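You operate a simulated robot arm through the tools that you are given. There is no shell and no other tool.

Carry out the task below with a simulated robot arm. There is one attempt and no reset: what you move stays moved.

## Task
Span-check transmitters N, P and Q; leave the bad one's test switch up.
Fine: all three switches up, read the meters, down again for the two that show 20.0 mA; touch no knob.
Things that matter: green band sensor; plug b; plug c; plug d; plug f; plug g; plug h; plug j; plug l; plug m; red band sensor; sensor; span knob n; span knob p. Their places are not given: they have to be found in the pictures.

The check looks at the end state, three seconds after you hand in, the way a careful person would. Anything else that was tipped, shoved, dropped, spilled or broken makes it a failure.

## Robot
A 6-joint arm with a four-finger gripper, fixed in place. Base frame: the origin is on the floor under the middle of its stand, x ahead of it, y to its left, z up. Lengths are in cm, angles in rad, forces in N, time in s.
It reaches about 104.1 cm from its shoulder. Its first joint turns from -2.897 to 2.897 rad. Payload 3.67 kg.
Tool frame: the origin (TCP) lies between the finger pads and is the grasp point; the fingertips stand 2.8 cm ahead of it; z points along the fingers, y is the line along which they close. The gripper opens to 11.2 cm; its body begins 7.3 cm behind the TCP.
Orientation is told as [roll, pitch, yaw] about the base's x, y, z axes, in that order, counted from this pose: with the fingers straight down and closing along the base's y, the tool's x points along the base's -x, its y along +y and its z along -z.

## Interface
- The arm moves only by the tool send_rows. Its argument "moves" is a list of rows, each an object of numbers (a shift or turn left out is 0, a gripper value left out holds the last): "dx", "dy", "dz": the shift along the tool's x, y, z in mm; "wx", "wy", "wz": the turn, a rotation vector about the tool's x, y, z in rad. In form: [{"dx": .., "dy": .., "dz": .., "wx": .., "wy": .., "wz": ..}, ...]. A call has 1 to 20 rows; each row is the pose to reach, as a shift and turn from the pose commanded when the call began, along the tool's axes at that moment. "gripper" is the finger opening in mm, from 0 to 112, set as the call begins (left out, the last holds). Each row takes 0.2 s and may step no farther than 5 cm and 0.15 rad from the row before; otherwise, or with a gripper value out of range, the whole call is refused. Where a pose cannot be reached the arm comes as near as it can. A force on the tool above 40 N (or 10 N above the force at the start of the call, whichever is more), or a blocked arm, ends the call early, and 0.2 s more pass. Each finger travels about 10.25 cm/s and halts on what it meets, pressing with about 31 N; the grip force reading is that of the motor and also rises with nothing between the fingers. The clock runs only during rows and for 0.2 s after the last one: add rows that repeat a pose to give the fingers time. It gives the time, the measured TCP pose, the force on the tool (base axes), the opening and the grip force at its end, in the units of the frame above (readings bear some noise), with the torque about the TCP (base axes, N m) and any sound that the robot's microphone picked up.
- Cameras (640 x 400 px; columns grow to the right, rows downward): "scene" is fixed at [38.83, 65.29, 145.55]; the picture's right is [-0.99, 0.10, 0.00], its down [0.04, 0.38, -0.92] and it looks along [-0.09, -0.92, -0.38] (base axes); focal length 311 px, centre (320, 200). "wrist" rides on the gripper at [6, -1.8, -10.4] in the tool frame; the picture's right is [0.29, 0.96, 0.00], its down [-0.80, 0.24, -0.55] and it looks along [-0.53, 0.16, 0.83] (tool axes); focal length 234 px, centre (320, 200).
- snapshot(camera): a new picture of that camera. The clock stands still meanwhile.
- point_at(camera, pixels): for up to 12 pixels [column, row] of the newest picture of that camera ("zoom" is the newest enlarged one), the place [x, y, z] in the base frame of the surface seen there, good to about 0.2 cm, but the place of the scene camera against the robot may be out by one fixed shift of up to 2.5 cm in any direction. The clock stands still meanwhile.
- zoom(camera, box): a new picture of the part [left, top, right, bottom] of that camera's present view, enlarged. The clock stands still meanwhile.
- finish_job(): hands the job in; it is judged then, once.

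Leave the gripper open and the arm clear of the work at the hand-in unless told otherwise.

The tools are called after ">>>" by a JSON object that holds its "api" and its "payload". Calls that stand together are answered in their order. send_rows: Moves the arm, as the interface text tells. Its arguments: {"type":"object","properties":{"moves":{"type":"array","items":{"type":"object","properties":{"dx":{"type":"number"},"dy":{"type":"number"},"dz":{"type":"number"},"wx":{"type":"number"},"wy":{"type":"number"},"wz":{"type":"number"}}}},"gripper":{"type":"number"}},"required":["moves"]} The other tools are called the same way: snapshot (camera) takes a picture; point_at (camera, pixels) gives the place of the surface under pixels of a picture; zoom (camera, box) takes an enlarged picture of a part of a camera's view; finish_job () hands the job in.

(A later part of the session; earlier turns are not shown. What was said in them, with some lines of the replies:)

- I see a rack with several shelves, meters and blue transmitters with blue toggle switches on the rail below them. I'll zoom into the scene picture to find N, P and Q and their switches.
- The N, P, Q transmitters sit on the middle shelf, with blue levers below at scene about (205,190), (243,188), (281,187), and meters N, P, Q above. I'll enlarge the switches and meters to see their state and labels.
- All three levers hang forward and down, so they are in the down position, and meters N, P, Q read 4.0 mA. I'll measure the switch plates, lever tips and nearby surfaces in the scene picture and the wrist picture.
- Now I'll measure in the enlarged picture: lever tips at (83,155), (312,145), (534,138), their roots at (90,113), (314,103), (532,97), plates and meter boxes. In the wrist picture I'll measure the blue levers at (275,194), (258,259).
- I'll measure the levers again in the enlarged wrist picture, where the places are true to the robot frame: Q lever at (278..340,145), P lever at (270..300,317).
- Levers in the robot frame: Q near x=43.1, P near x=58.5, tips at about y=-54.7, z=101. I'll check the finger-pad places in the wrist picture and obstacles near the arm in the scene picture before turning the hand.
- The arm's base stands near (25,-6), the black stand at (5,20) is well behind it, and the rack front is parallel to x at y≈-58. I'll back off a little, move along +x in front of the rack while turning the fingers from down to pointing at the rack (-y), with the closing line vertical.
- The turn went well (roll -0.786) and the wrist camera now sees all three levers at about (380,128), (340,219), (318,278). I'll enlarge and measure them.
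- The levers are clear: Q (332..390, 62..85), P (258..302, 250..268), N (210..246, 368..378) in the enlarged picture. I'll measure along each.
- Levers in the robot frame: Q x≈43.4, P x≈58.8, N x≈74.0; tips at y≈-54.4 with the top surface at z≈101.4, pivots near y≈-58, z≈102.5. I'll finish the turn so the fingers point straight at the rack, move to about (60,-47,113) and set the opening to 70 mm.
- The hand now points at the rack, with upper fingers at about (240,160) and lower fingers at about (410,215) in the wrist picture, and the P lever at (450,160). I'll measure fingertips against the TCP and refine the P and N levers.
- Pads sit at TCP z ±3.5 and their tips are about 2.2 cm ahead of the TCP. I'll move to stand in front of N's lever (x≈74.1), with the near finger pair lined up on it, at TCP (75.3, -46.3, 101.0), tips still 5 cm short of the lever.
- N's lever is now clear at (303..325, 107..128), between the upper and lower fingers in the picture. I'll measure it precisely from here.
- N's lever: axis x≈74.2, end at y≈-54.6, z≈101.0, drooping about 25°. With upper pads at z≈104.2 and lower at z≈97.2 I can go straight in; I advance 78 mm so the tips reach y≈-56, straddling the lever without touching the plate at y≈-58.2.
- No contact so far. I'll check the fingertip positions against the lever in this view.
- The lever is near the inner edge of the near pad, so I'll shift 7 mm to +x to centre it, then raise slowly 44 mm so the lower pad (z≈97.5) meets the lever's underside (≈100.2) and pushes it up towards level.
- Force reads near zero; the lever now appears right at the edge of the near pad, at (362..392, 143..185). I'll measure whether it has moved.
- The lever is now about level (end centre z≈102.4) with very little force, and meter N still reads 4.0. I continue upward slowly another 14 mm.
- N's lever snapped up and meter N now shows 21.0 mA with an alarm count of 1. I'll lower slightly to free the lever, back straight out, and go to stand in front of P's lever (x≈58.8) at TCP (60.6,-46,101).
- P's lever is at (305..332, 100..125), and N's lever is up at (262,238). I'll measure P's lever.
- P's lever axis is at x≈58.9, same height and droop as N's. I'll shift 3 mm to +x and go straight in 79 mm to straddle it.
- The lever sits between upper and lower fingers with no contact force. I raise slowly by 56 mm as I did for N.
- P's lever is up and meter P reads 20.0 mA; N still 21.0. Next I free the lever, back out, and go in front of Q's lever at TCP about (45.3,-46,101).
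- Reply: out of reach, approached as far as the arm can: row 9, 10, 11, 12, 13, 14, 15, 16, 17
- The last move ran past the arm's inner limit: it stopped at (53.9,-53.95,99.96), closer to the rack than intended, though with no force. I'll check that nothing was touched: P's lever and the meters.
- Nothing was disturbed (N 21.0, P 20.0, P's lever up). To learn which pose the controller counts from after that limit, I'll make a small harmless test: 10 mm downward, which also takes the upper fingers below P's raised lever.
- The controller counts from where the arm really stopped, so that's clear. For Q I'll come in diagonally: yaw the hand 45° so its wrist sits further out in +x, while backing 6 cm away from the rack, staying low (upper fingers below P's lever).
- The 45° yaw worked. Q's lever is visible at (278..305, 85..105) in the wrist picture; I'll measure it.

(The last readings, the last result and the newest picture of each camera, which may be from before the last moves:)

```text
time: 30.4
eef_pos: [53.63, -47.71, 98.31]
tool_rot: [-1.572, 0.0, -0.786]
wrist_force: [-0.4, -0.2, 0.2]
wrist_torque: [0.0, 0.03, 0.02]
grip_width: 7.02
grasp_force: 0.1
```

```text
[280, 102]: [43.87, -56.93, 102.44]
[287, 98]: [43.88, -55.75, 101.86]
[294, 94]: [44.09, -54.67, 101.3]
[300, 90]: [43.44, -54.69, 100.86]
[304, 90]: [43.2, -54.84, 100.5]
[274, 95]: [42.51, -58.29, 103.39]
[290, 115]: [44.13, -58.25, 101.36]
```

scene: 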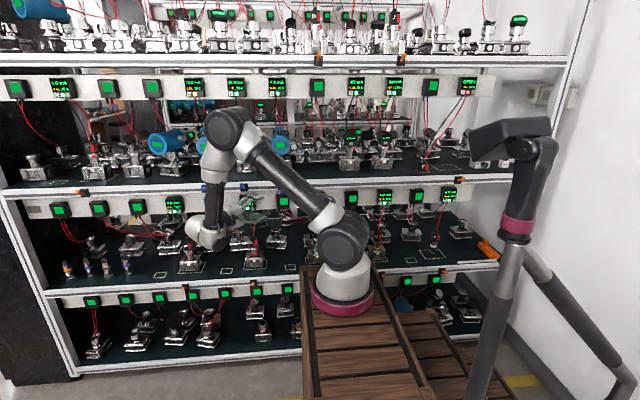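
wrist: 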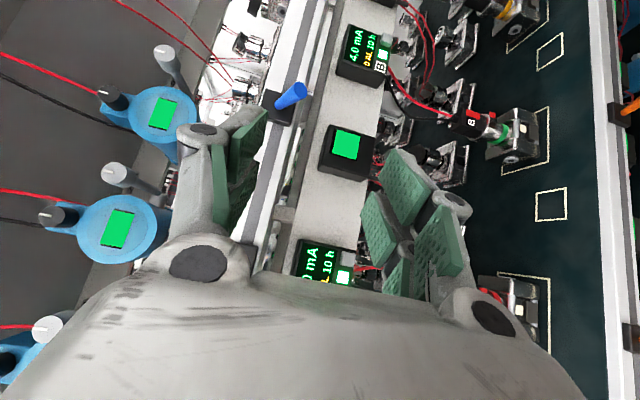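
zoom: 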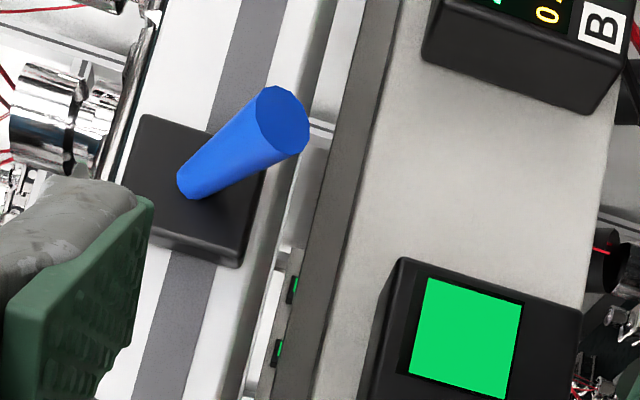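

Q's lever axis is at x≈43.6, end at y≈-54.7, z≈100.9. I'll move to a pre-approach point at about (49.1,-47.8,101), 8 cm back along the diagonal.

>>> {"api": "send_rows", "payload": {"moves": [{"dx": 8, "dy": -7, "dz": 8}, {"dx": 16, "dy": -14, "dz": 16}, {"dx": 24, "dy": -21, "dz": 24}, {"dx": 31, "dy": -27, "dz": 32.5}, {"dx": 31, "dy": -27, "dz": 32.5}]}}

>>> {"api": "snapshot", "payload": {"camera": "wrist"}}

```text
time: 31.6
eef_pos: [49.11, -47.71, 101.01]
tool_rot: [-1.569, -0.001, -0.786]
wrist_force: [0.3, -0.6, 0.3]
wrist_torque: [0.01, 0.05, 0.02]
grip_width: 6.99
grasp_force: 0.0
```

```text
taken
```

wrist: 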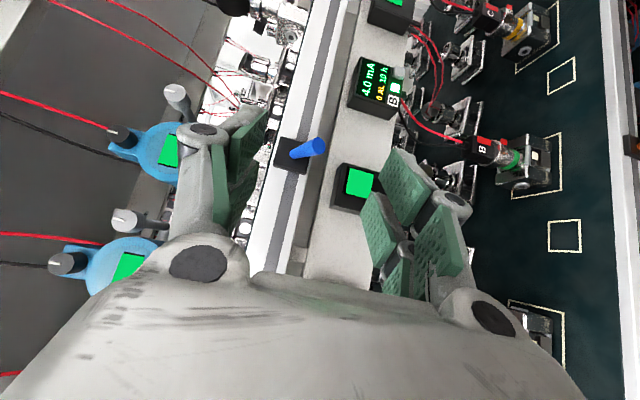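

Reached cleanly. I advance 45 mm along the diagonal first and check reach.

>>> {"api": "send_rows", "payload": {"moves": [{"dz": 10}, {"dz": 20}, {"dz": 30}, {"dz": 38}, {"dz": 45}, {"dz": 45}]}}

>>> {"api": "snapshot", "payload": {"camera": "wrist"}}

```text
time: 33.0
eef_pos: [45.89, -50.91, 101.26]
tool_rot: [-1.568, 0.0, -0.786]
wrist_force: [-0.7, 0.0, 0.5]
wrist_torque: [0.0, -0.01, 0.04]
grip_width: 7.01
grasp_force: 0.0
```

```text
taken
```

wrist: 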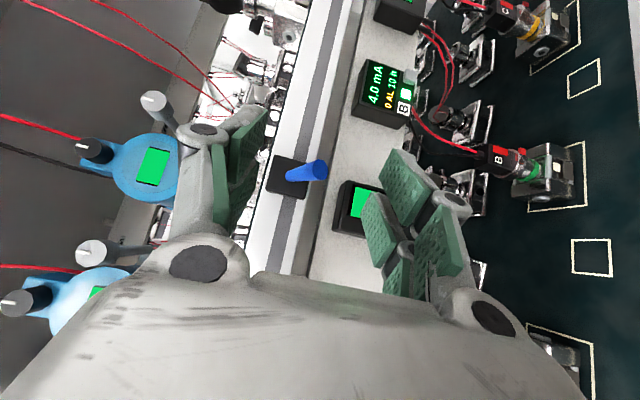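

Still reachable, no contact. I go in another 34 mm to straddle the lever.

>>> {"api": "send_rows", "payload": {"moves": [{"dz": 8}, {"dz": 16}, {"dz": 24}, {"dz": 30}, {"dz": 34}, {"dz": 34}]}}

>>> {"api": "snapshot", "payload": {"camera": "wrist"}}

```text
time: 34.4
eef_pos: [43.51, -53.41, 100.99]
tool_rot: [-1.571, 0.001, -0.784]
wrist_force: [-0.1, -0.4, -0.2]
wrist_torque: [0.01, -0.02, 0.03]
grip_width: 7.01
grasp_force: 0.0
```

```text
taken
```

wrist: 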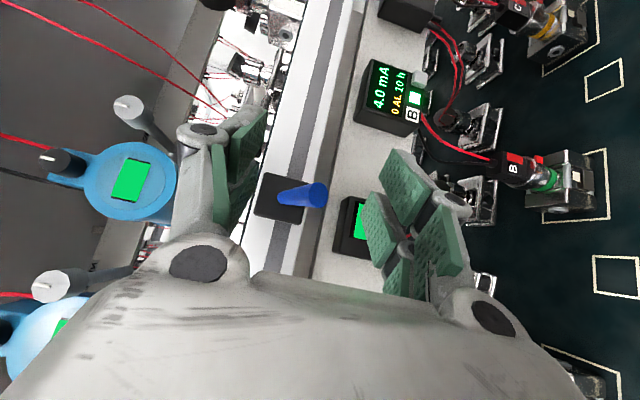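

Position (43.5,-53.4,101.0) with no force; the lever at (280..325,195) lies between upper and lower fingers. I'll verify the pad tips against the lever before lifting.

>>> {"api": "point_at", "payload": {"camera": "wrist", "pixels": [[318, 196], [285, 197], [390, 165], [392, 185], [372, 200], [385, 225], [375, 245], [248, 130], [255, 150], [240, 190]]}}

>>> {"api": "zoom", "payload": {"camera": "wrist", "box": [200, 100, 480, 300]}}

```text
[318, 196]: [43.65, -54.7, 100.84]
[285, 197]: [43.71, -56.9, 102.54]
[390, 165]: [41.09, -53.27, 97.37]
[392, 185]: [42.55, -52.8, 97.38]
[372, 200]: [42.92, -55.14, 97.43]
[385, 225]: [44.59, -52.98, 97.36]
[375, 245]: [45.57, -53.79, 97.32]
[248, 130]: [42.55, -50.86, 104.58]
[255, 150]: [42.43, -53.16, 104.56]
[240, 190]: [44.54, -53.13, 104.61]
```

```text
2.00 times, centred on (340, 200) of wrist
```

zoom: 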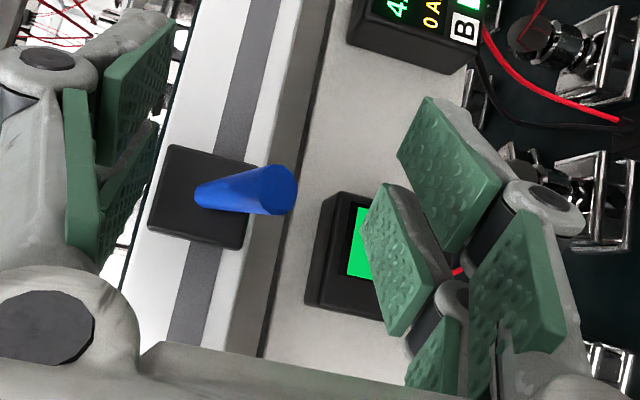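

The far pad's tip region (42.9,-55.1) to about (43.5,-56.5) lies squarely under the lever at x≈43.65. I raise slowly by 56 mm.

>>> {"api": "send_rows", "payload": {"moves": [{"dy": -8}, {"dy": -16}, {"dy": -22}, {"dy": -26}, {"dy": -29}, {"dy": -32}, {"dy": -35}, {"dy": -38}, {"dy": -41}, {"dy": -44}, {"dy": -47}, {"dy": -49}, {"dy": -51}, {"dy": -53}, {"dy": -55}, {"dy": -56}, {"dy": -56}]}}

>>> {"api": "snapshot", "payload": {"camera": "wrist"}}

>>> {"api": "zoom", "payload": {"camera": "scene", "box": [150, 70, 310, 220]}}

```text
time: 38.0
eef_pos: [43.65, -53.48, 106.66]
tool_rot: [-1.57, 0.001, -0.784]
wrist_force: [1.5, 1.4, -8.4]
wrist_torque: [0.34, -0.03, 0.04]
grip_width: 7.51
grasp_force: 4.5
```

```text
taken
```

wrist: 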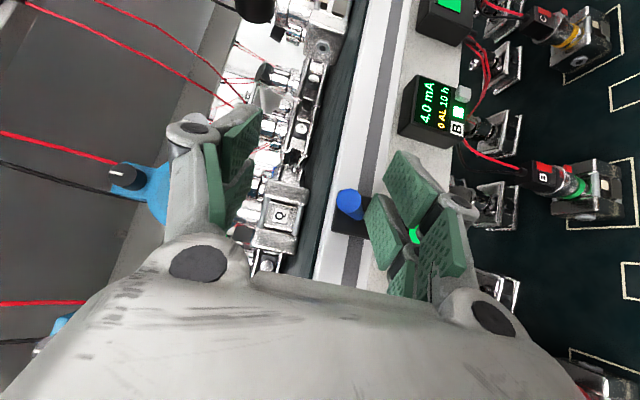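

```text
2.67 times, centred on (230, 145) of scene
```

zoom: 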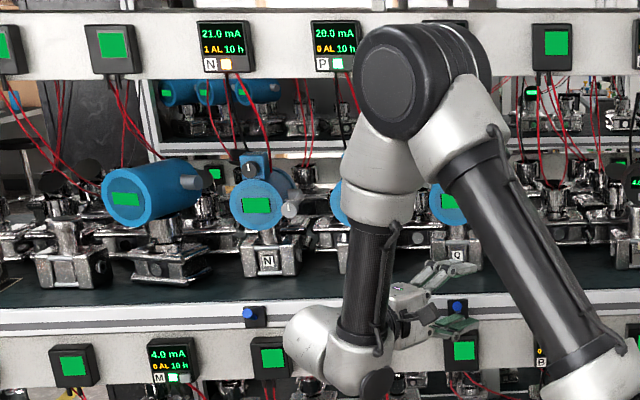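

Q's lever is up and pressing on its stop (8 N), so I lower 10 mm to relieve it and then back straight out along the diagonal so that meter Q becomes visible.

>>> {"api": "send_rows", "payload": {"moves": [{"dy": 4}, {"dy": 8}, {"dy": 10}, {"dy": 10, "dz": -10}, {"dy": 10, "dz": -22}, {"dy": 10, "dz": -35}, {"dy": 10, "dz": -50}, {"dy": 10, "dz": -65}, {"dy": 10, "dz": -80}, {"dy": 10, "dz": -95}, {"dy": 10, "dz": -105}, {"dy": 10, "dz": -105}]}}

>>> {"api": "snapshot", "payload": {"camera": "scene"}}

>>> {"api": "zoom", "payload": {"camera": "scene", "box": [150, 70, 310, 220]}}

>>> {"api": "snapshot", "payload": {"camera": "wrist"}}

```text
time: 40.6
eef_pos: [50.92, -45.9, 105.67]
tool_rot: [-1.571, -0.001, -0.785]
wrist_force: [0.6, 0.4, 0.7]
wrist_torque: [0.02, 0.02, -0.01]
grip_width: 6.99
grasp_force: 0.2
```

```text
taken
```

scene: 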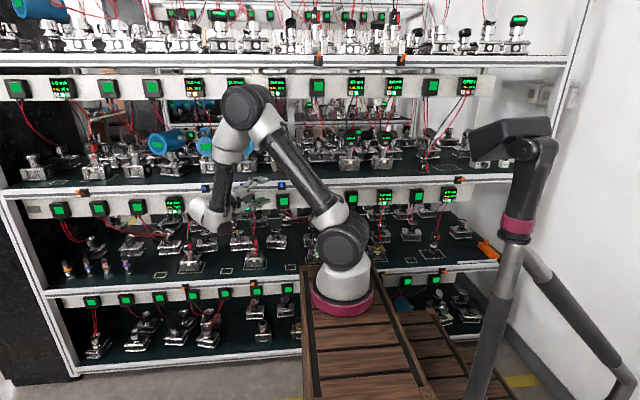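

```text
2.67 times, centred on (230, 145) of scene
```

zoom: 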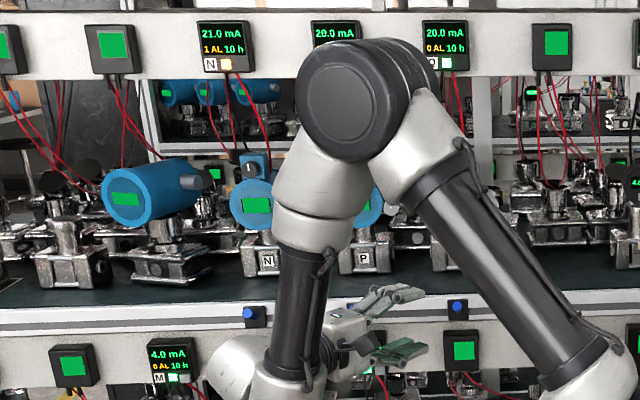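

```text
taken
```

wrist: 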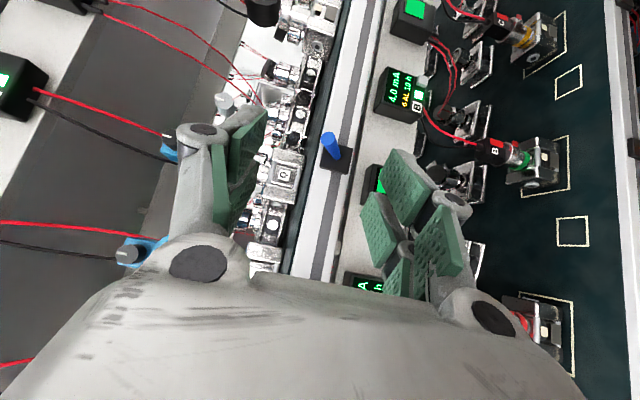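

All three are up: N 21.0 (alarm 1), P 20.0, Q 20.0. I'll enlarge the meters to be sure of the digits.

>>> {"api": "zoom", "payload": {"camera": "scene", "box": [190, 70, 290, 100]}}

>>> {"api": "point_at", "payload": {"camera": "wrist", "pixels": [[327, 136], [331, 145], [336, 155], [339, 160], [325, 150]]}}

```text
6.40 times, centred on (240, 85) of scene
```

zoom: 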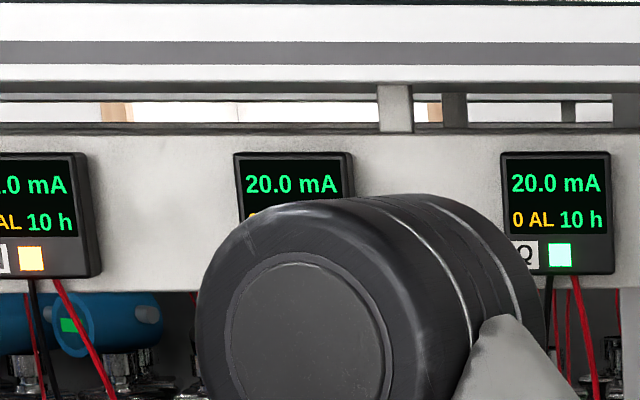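

```text
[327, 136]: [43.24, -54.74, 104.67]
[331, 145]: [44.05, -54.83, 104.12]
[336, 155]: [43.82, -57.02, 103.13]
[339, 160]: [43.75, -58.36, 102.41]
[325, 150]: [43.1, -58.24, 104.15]
```

Confirmed: P and Q read 20.0 mA, N is the bad one at 21.0 mA and stays up. Now Q goes down: its raised lever spans z≈102.3–105.3, so I set TCP z≈104.2 (pads at 100.7 and 107.7) and go straight back in along the diagonal.

>>> {"api": "send_rows", "payload": {"moves": [{"dy": 7}, {"dy": 15}, {"dy": 15, "dz": 15}, {"dy": 15, "dz": 30}, {"dy": 15, "dz": 45}, {"dy": 15, "dz": 60}, {"dy": 15, "dz": 72}, {"dy": 15, "dz": 82}, {"dy": 15, "dz": 91}, {"dy": 15, "dz": 99}, {"dy": 15, "dz": 105}, {"dy": 15, "dz": 105}]}}

>>> {"api": "snapshot", "payload": {"camera": "wrist"}}

```text
time: 43.2
eef_pos: [43.63, -53.42, 103.99]
tool_rot: [-1.571, -0.001, -0.785]
wrist_force: [0.8, 0.1, 0.9]
wrist_torque: [-0.01, -0.03, -0.02]
grip_width: 7.03
grasp_force: 0.0
```

```text
taken
```

wrist: 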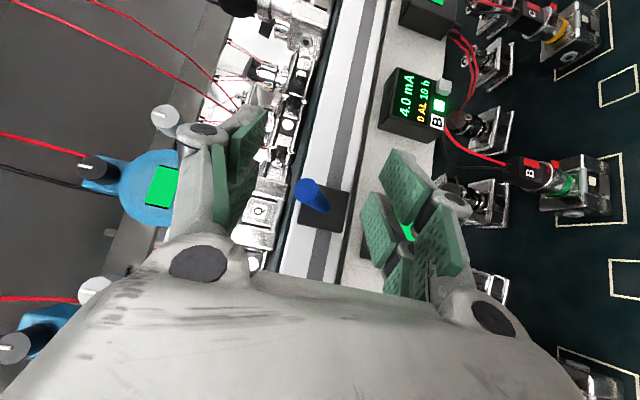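

The lever at (300..325,185..210) is between the pads, no force. I lower slowly by 50 mm so the upper pad (z≈107.5) presses the lever down past centre.

>>> {"api": "send_rows", "payload": {"moves": [{"dy": 8}, {"dy": 15}, {"dy": 20}, {"dy": 24}, {"dy": 27}, {"dy": 30}, {"dy": 33}, {"dy": 36}, {"dy": 39}, {"dy": 42}, {"dy": 44}, {"dy": 46}, {"dy": 48}, {"dy": 50}, {"dy": 50}]}}

>>> {"api": "snapshot", "payload": {"camera": "wrist"}}

>>> {"api": "zoom", "payload": {"camera": "scene", "box": [150, 70, 310, 220]}}

```text
time: 46.4
eef_pos: [43.81, -53.34, 99.21]
tool_rot: [-1.572, 0.002, -0.785]
wrist_force: [-0.7, 0.4, 0.5]
wrist_torque: [-0.01, -0.02, -0.03]
grip_width: 6.99
grasp_force: 0.0
```

```text
taken
```

wrist: 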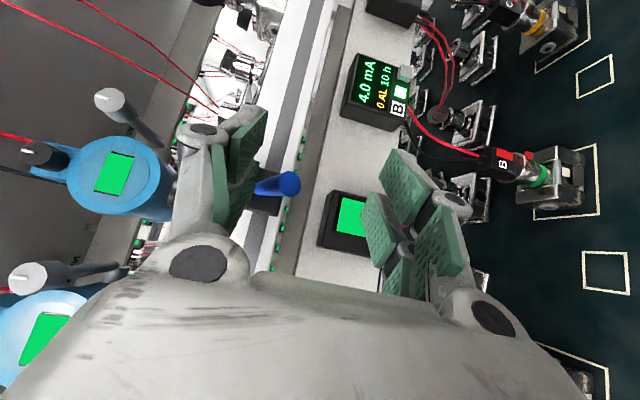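

```text
2.67 times, centred on (230, 145) of scene
```

zoom: 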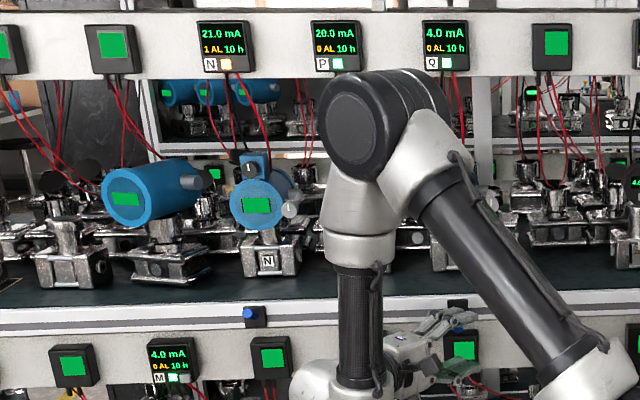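

Q reads 4.0 mA again and the lever end is at (290,183). I'll measure that it is fully down.

>>> {"api": "point_at", "payload": {"camera": "wrist", "pixels": [[291, 184], [280, 184], [265, 187], [290, 175], [290, 192]]}}

>>> {"api": "zoom", "payload": {"camera": "wrist", "box": [220, 130, 340, 230]}}

```text
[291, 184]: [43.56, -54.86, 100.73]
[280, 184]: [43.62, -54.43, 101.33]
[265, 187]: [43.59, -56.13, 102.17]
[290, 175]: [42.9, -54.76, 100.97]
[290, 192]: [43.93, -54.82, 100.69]
```

```text
4.00 times, centred on (280, 180) of wrist
```

zoom: 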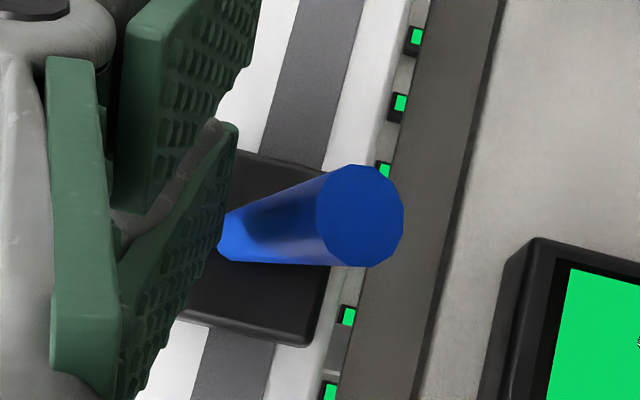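

Q's lever is fully down (end at z≈100.8, as before). I raise 15 mm to free it, back out diagonally, and move over to P's pre-approach at about (66.2,-46,104), keeping the 45° yaw.

>>> {"api": "send_rows", "payload": {"moves": [{"dy": -8}, {"dy": -15}, {"dy": -15, "dz": -15}, {"dy": -15, "dz": -30}, {"dy": -15, "dz": -45}, {"dy": -15, "dz": -60}, {"dy": -15, "dz": -75}, {"dy": -15, "dz": -90}, {"dy": -15, "dz": -105}, {"dx": -15, "dy": -20, "dz": -120}, {"dx": -30, "dy": -26, "dz": -135}, {"dx": -45, "dy": -32, "dz": -150}, {"dx": -60, "dy": -38, "dz": -165}, {"dx": -75, "dy": -44, "dz": -180}, {"dx": -90, "dy": -48, "dz": -195}, {"dx": -107, "dy": -48, "dz": -212}, {"dx": -107, "dy": -48, "dz": -212}]}}

>>> {"api": "snapshot", "payload": {"camera": "wrist"}}

>>> {"api": "snapshot", "payload": {"camera": "scene"}}

```text
time: 50.0
eef_pos: [65.9, -45.96, 104.29]
tool_rot: [-1.571, 0.0, -0.784]
wrist_force: [0.3, -0.3, -0.9]
wrist_torque: [0.01, 0.03, 0.01]
grip_width: 7.01
grasp_force: 0.0
```

```text
taken
```

wrist: 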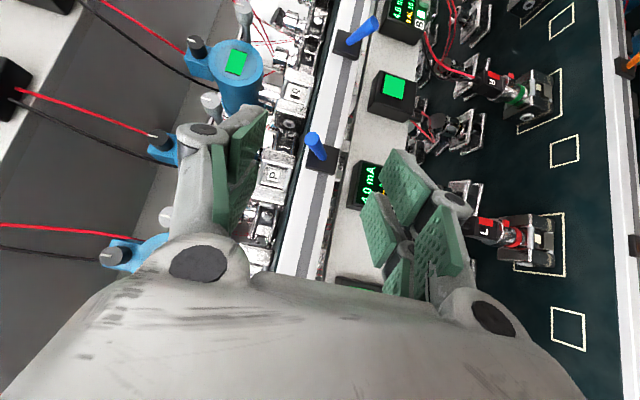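

```text
taken
```

scene: 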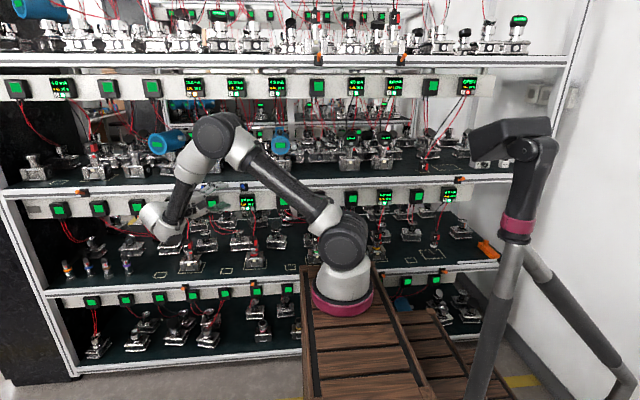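

P's raised lever is at (310..325,135..160) in the wrist picture; Q's lever is down at (362,30). I'll measure P's lever from here.

>>> {"api": "point_at", "payload": {"camera": "wrist", "pixels": [[310, 138], [314, 146], [319, 155], [321, 159], [352, 42], [370, 22]]}}

>>> {"api": "zoom", "payload": {"camera": "wrist", "box": [270, 10, 390, 190]}}

```text
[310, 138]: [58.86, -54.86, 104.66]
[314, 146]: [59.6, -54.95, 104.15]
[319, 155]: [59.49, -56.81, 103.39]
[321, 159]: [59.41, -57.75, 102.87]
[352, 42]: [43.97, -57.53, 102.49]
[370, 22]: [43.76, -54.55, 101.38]
```

```text
2.22 times, centred on (330, 100) of wrist
```

zoom: 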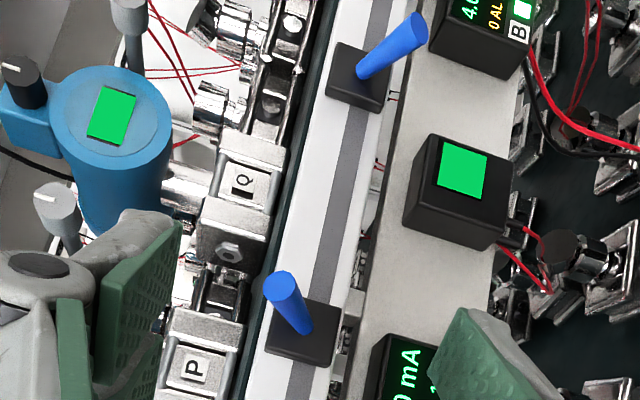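

P's lever axis is at x≈59, raised end at z≈104.5. I go in along the diagonal to about (58.9,-53.4,104.2), straddling it.

>>> {"api": "send_rows", "payload": {"moves": [{"dx": -3, "dz": 12}, {"dx": -3, "dz": 26}, {"dx": -3, "dz": 40}, {"dx": -3, "dz": 54}, {"dx": -3, "dz": 67}, {"dx": -3, "dz": 78}, {"dx": -3, "dz": 88}, {"dx": -3, "dz": 96}, {"dx": -3, "dz": 102}, {"dx": -3, "dz": 102}]}}

>>> {"api": "snapshot", "payload": {"camera": "wrist"}}

```text
time: 52.2
eef_pos: [59.14, -53.38, 104.0]
tool_rot: [-1.572, 0.0, -0.786]
wrist_force: [0.0, -0.1, -0.5]
wrist_torque: [0.0, -0.02, 0.02]
grip_width: 6.99
grasp_force: 0.1
```

```text
taken
```

wrist: 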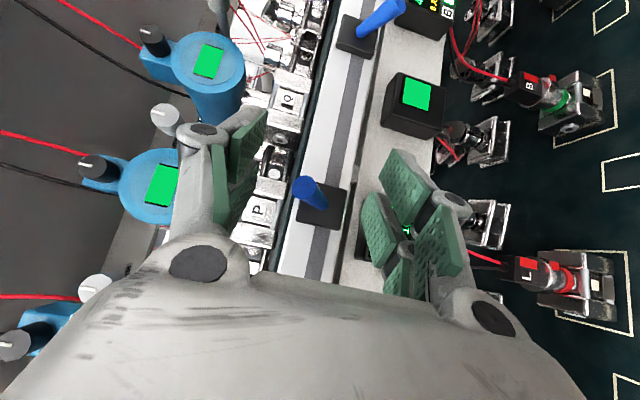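

The picture matches the one at Q: lever between the pads, no force. I lower slowly 50 mm to press P's lever down.

>>> {"api": "send_rows", "payload": {"moves": [{"dy": 8}, {"dy": 15}, {"dy": 20}, {"dy": 24}, {"dy": 27}, {"dy": 30}, {"dy": 33}, {"dy": 36}, {"dy": 39}, {"dy": 42}, {"dy": 44}, {"dy": 46}, {"dy": 48}, {"dy": 50}, {"dy": 50}]}}

>>> {"api": "snapshot", "payload": {"camera": "wrist"}}

>>> {"api": "zoom", "payload": {"camera": "scene", "box": [150, 70, 310, 220]}}

```text
time: 55.4
eef_pos: [59.08, -53.52, 99.18]
tool_rot: [-1.572, -0.002, -0.786]
wrist_force: [0.2, 0.5, 1.1]
wrist_torque: [-0.06, 0.0, 0.0]
grip_width: 7.05
grasp_force: 0.5
```

```text
taken
```

wrist: 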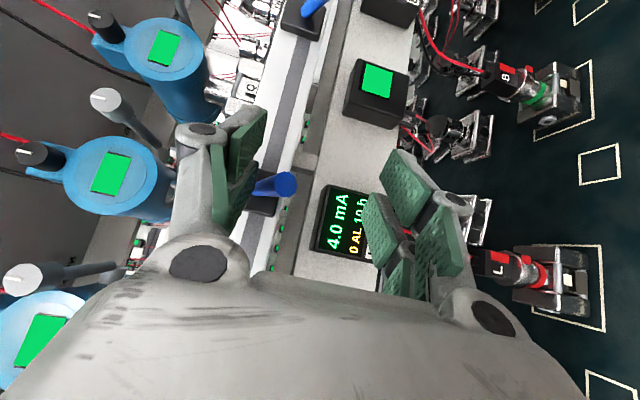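

```text
2.67 times, centred on (230, 145) of scene
```

zoom: 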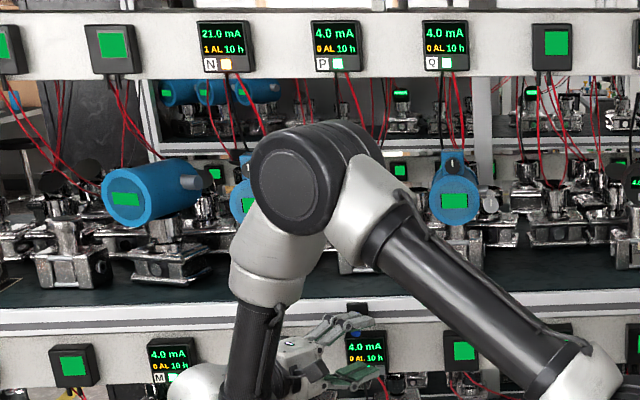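

P reads 4.0 mA again, N 21.0, Q 4.0. I raise 12 mm to free the lever and back out along the diagonal, and open the gripper once clear.

>>> {"api": "send_rows", "payload": {"moves": [{"dy": -6}, {"dy": -14}, {"dy": -14, "dz": -15}, {"dy": -14, "dz": -30}, {"dy": -14, "dz": -45}, {"dy": -14, "dz": -60}, {"dy": -14, "dz": -75}, {"dy": -14, "dz": -90}, {"dy": -14, "dz": -105}, {"dy": -14, "dz": -120}, {"dy": -14, "dz": -120}]}}

>>> {"api": "snapshot", "payload": {"camera": "wrist"}}

>>> {"api": "snapshot", "payload": {"camera": "scene"}}

```text
time: 57.8
eef_pos: [67.88, -44.88, 100.38]
tool_rot: [-1.571, 0.0, -0.787]
wrist_force: [-0.2, 1.2, -0.6]
wrist_torque: [0.02, -0.01, 0.0]
grip_width: 7.02
grasp_force: 0.1
```

```text
taken
```

wrist: 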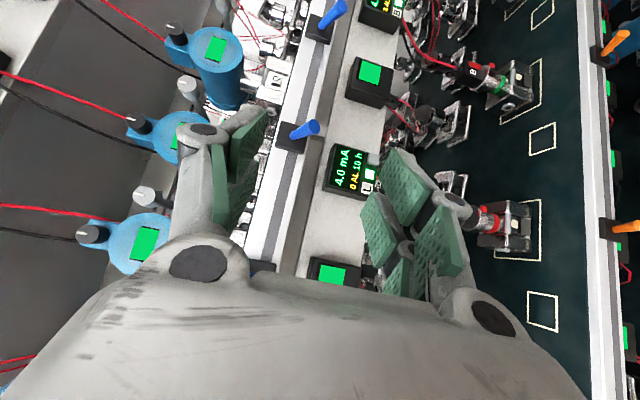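

```text
taken
```

scene: 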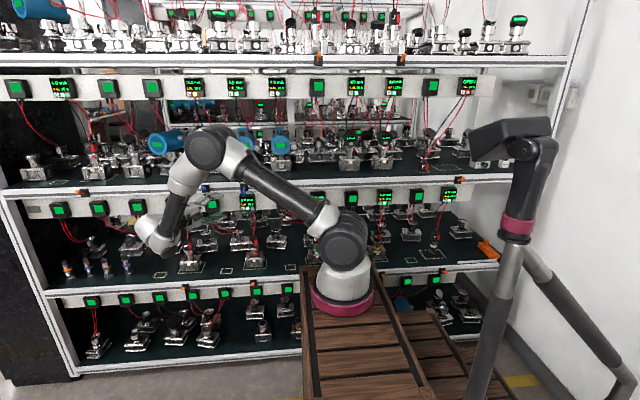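

Both Q and P levers look down in the wrist picture (at (332,18) and (303,130)). I'll measure P's lever end and enlarge the picture.

>>> {"api": "point_at", "payload": {"camera": "wrist", "pixels": [[295, 134], [304, 130], [313, 126], [316, 126], [325, 25], [337, 14]]}}

>>> {"api": "zoom", "payload": {"camera": "wrist", "box": [240, 0, 400, 160]}}

```text
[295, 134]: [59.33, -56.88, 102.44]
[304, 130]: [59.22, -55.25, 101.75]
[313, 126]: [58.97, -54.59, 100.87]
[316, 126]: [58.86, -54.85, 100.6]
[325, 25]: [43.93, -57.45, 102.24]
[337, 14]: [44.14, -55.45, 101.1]
```

```text
2.50 times, centred on (320, 80) of wrist
```

zoom: 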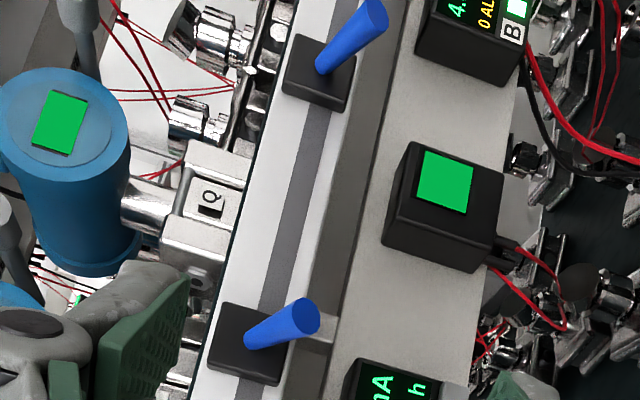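

Both P and Q levers are fully down (ends at z≈100.9). I now back the arm further away from the rack, slightly up, and open the gripper fully.

>>> {"api": "send_rows", "payload": {"gripper": 112, "moves": [{"dx": 5, "dz": -8}, {"dx": 10, "dz": -18}, {"dx": 16, "dy": -4, "dz": -28}, {"dx": 22, "dy": -10, "dz": -38}, {"dx": 28, "dy": -16, "dz": -48}, {"dx": 34, "dy": -22, "dz": -58}, {"dx": 40, "dy": -28, "dz": -68}, {"dx": 40, "dy": -34, "dz": -76}, {"dx": 40, "dy": -40, "dz": -80}, {"dx": 40, "dy": -40, "dz": -80}]}}

>>> {"api": "snapshot", "payload": {"camera": "scene"}}

>>> {"api": "snapshot", "payload": {"camera": "wrist"}}

>>> {"api": "zoom", "payload": {"camera": "scene", "box": [150, 70, 310, 220]}}

```text
time: 60.0
eef_pos: [70.51, -36.31, 104.13]
tool_rot: [-1.571, 0.001, -0.785]
wrist_force: [-0.3, 0.2, 0.5]
wrist_torque: [-0.01, -0.03, -0.02]
grip_width: 11.19
grasp_force: 0.1
```

```text
taken
```

scene: 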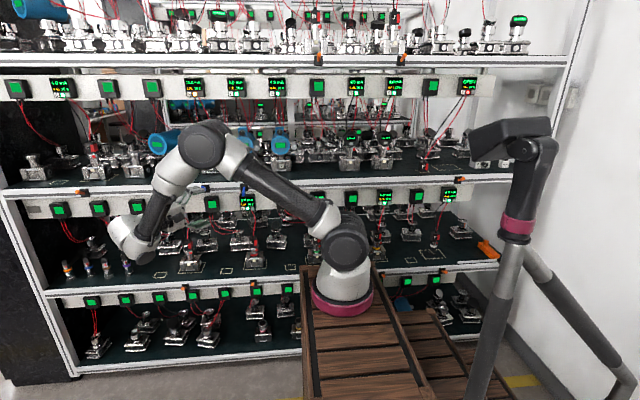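

```text
taken
```

wrist: 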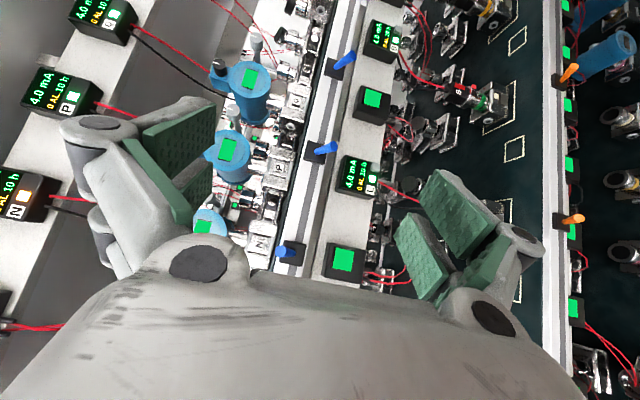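

```text
2.67 times, centred on (230, 145) of scene
```

zoom: 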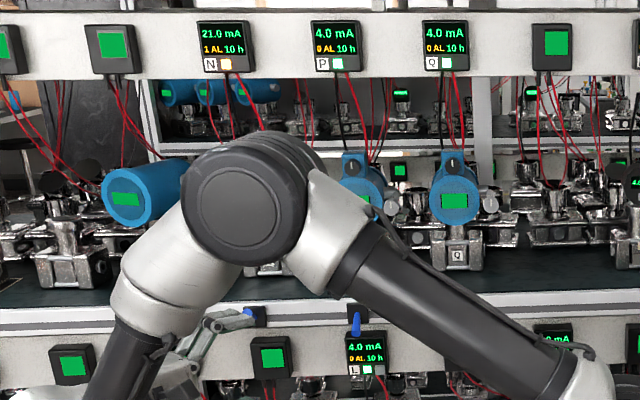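

N's lever is up (wrist picture (288,252)) and its meter reads 21.0. P and Q are down and read 4.0. The other meters look unchanged, the gripper is open and the arm is clear of the rack. I'm handing the job in.

>>> {"api": "finish_job", "payload": {}}

```text
The job is handed in.
```

I span-checked all three transmitters and handed the job in. **N is the bad one**, and its test switch is still up.

| Transmitter | Reading with all three switches up | Switch left |
|---|---|---|
| N | 21.0 mA (alarm count went to 1) | up |
| P | 20.0 mA | down, reading 4.0 mA again |
| Q | 20.0 mA | down, reading 4.0 mA again |

I touched no knobs. The gripper is open and the arm is clear of the rack.

While moving from P to Q, the arm ran past its inner reach limit and stopped closer to the rack than I intended. It read no contact force there, P's switch was still up, and the N and P readings had not changed. I then came at Q diagonally to stay within reach.
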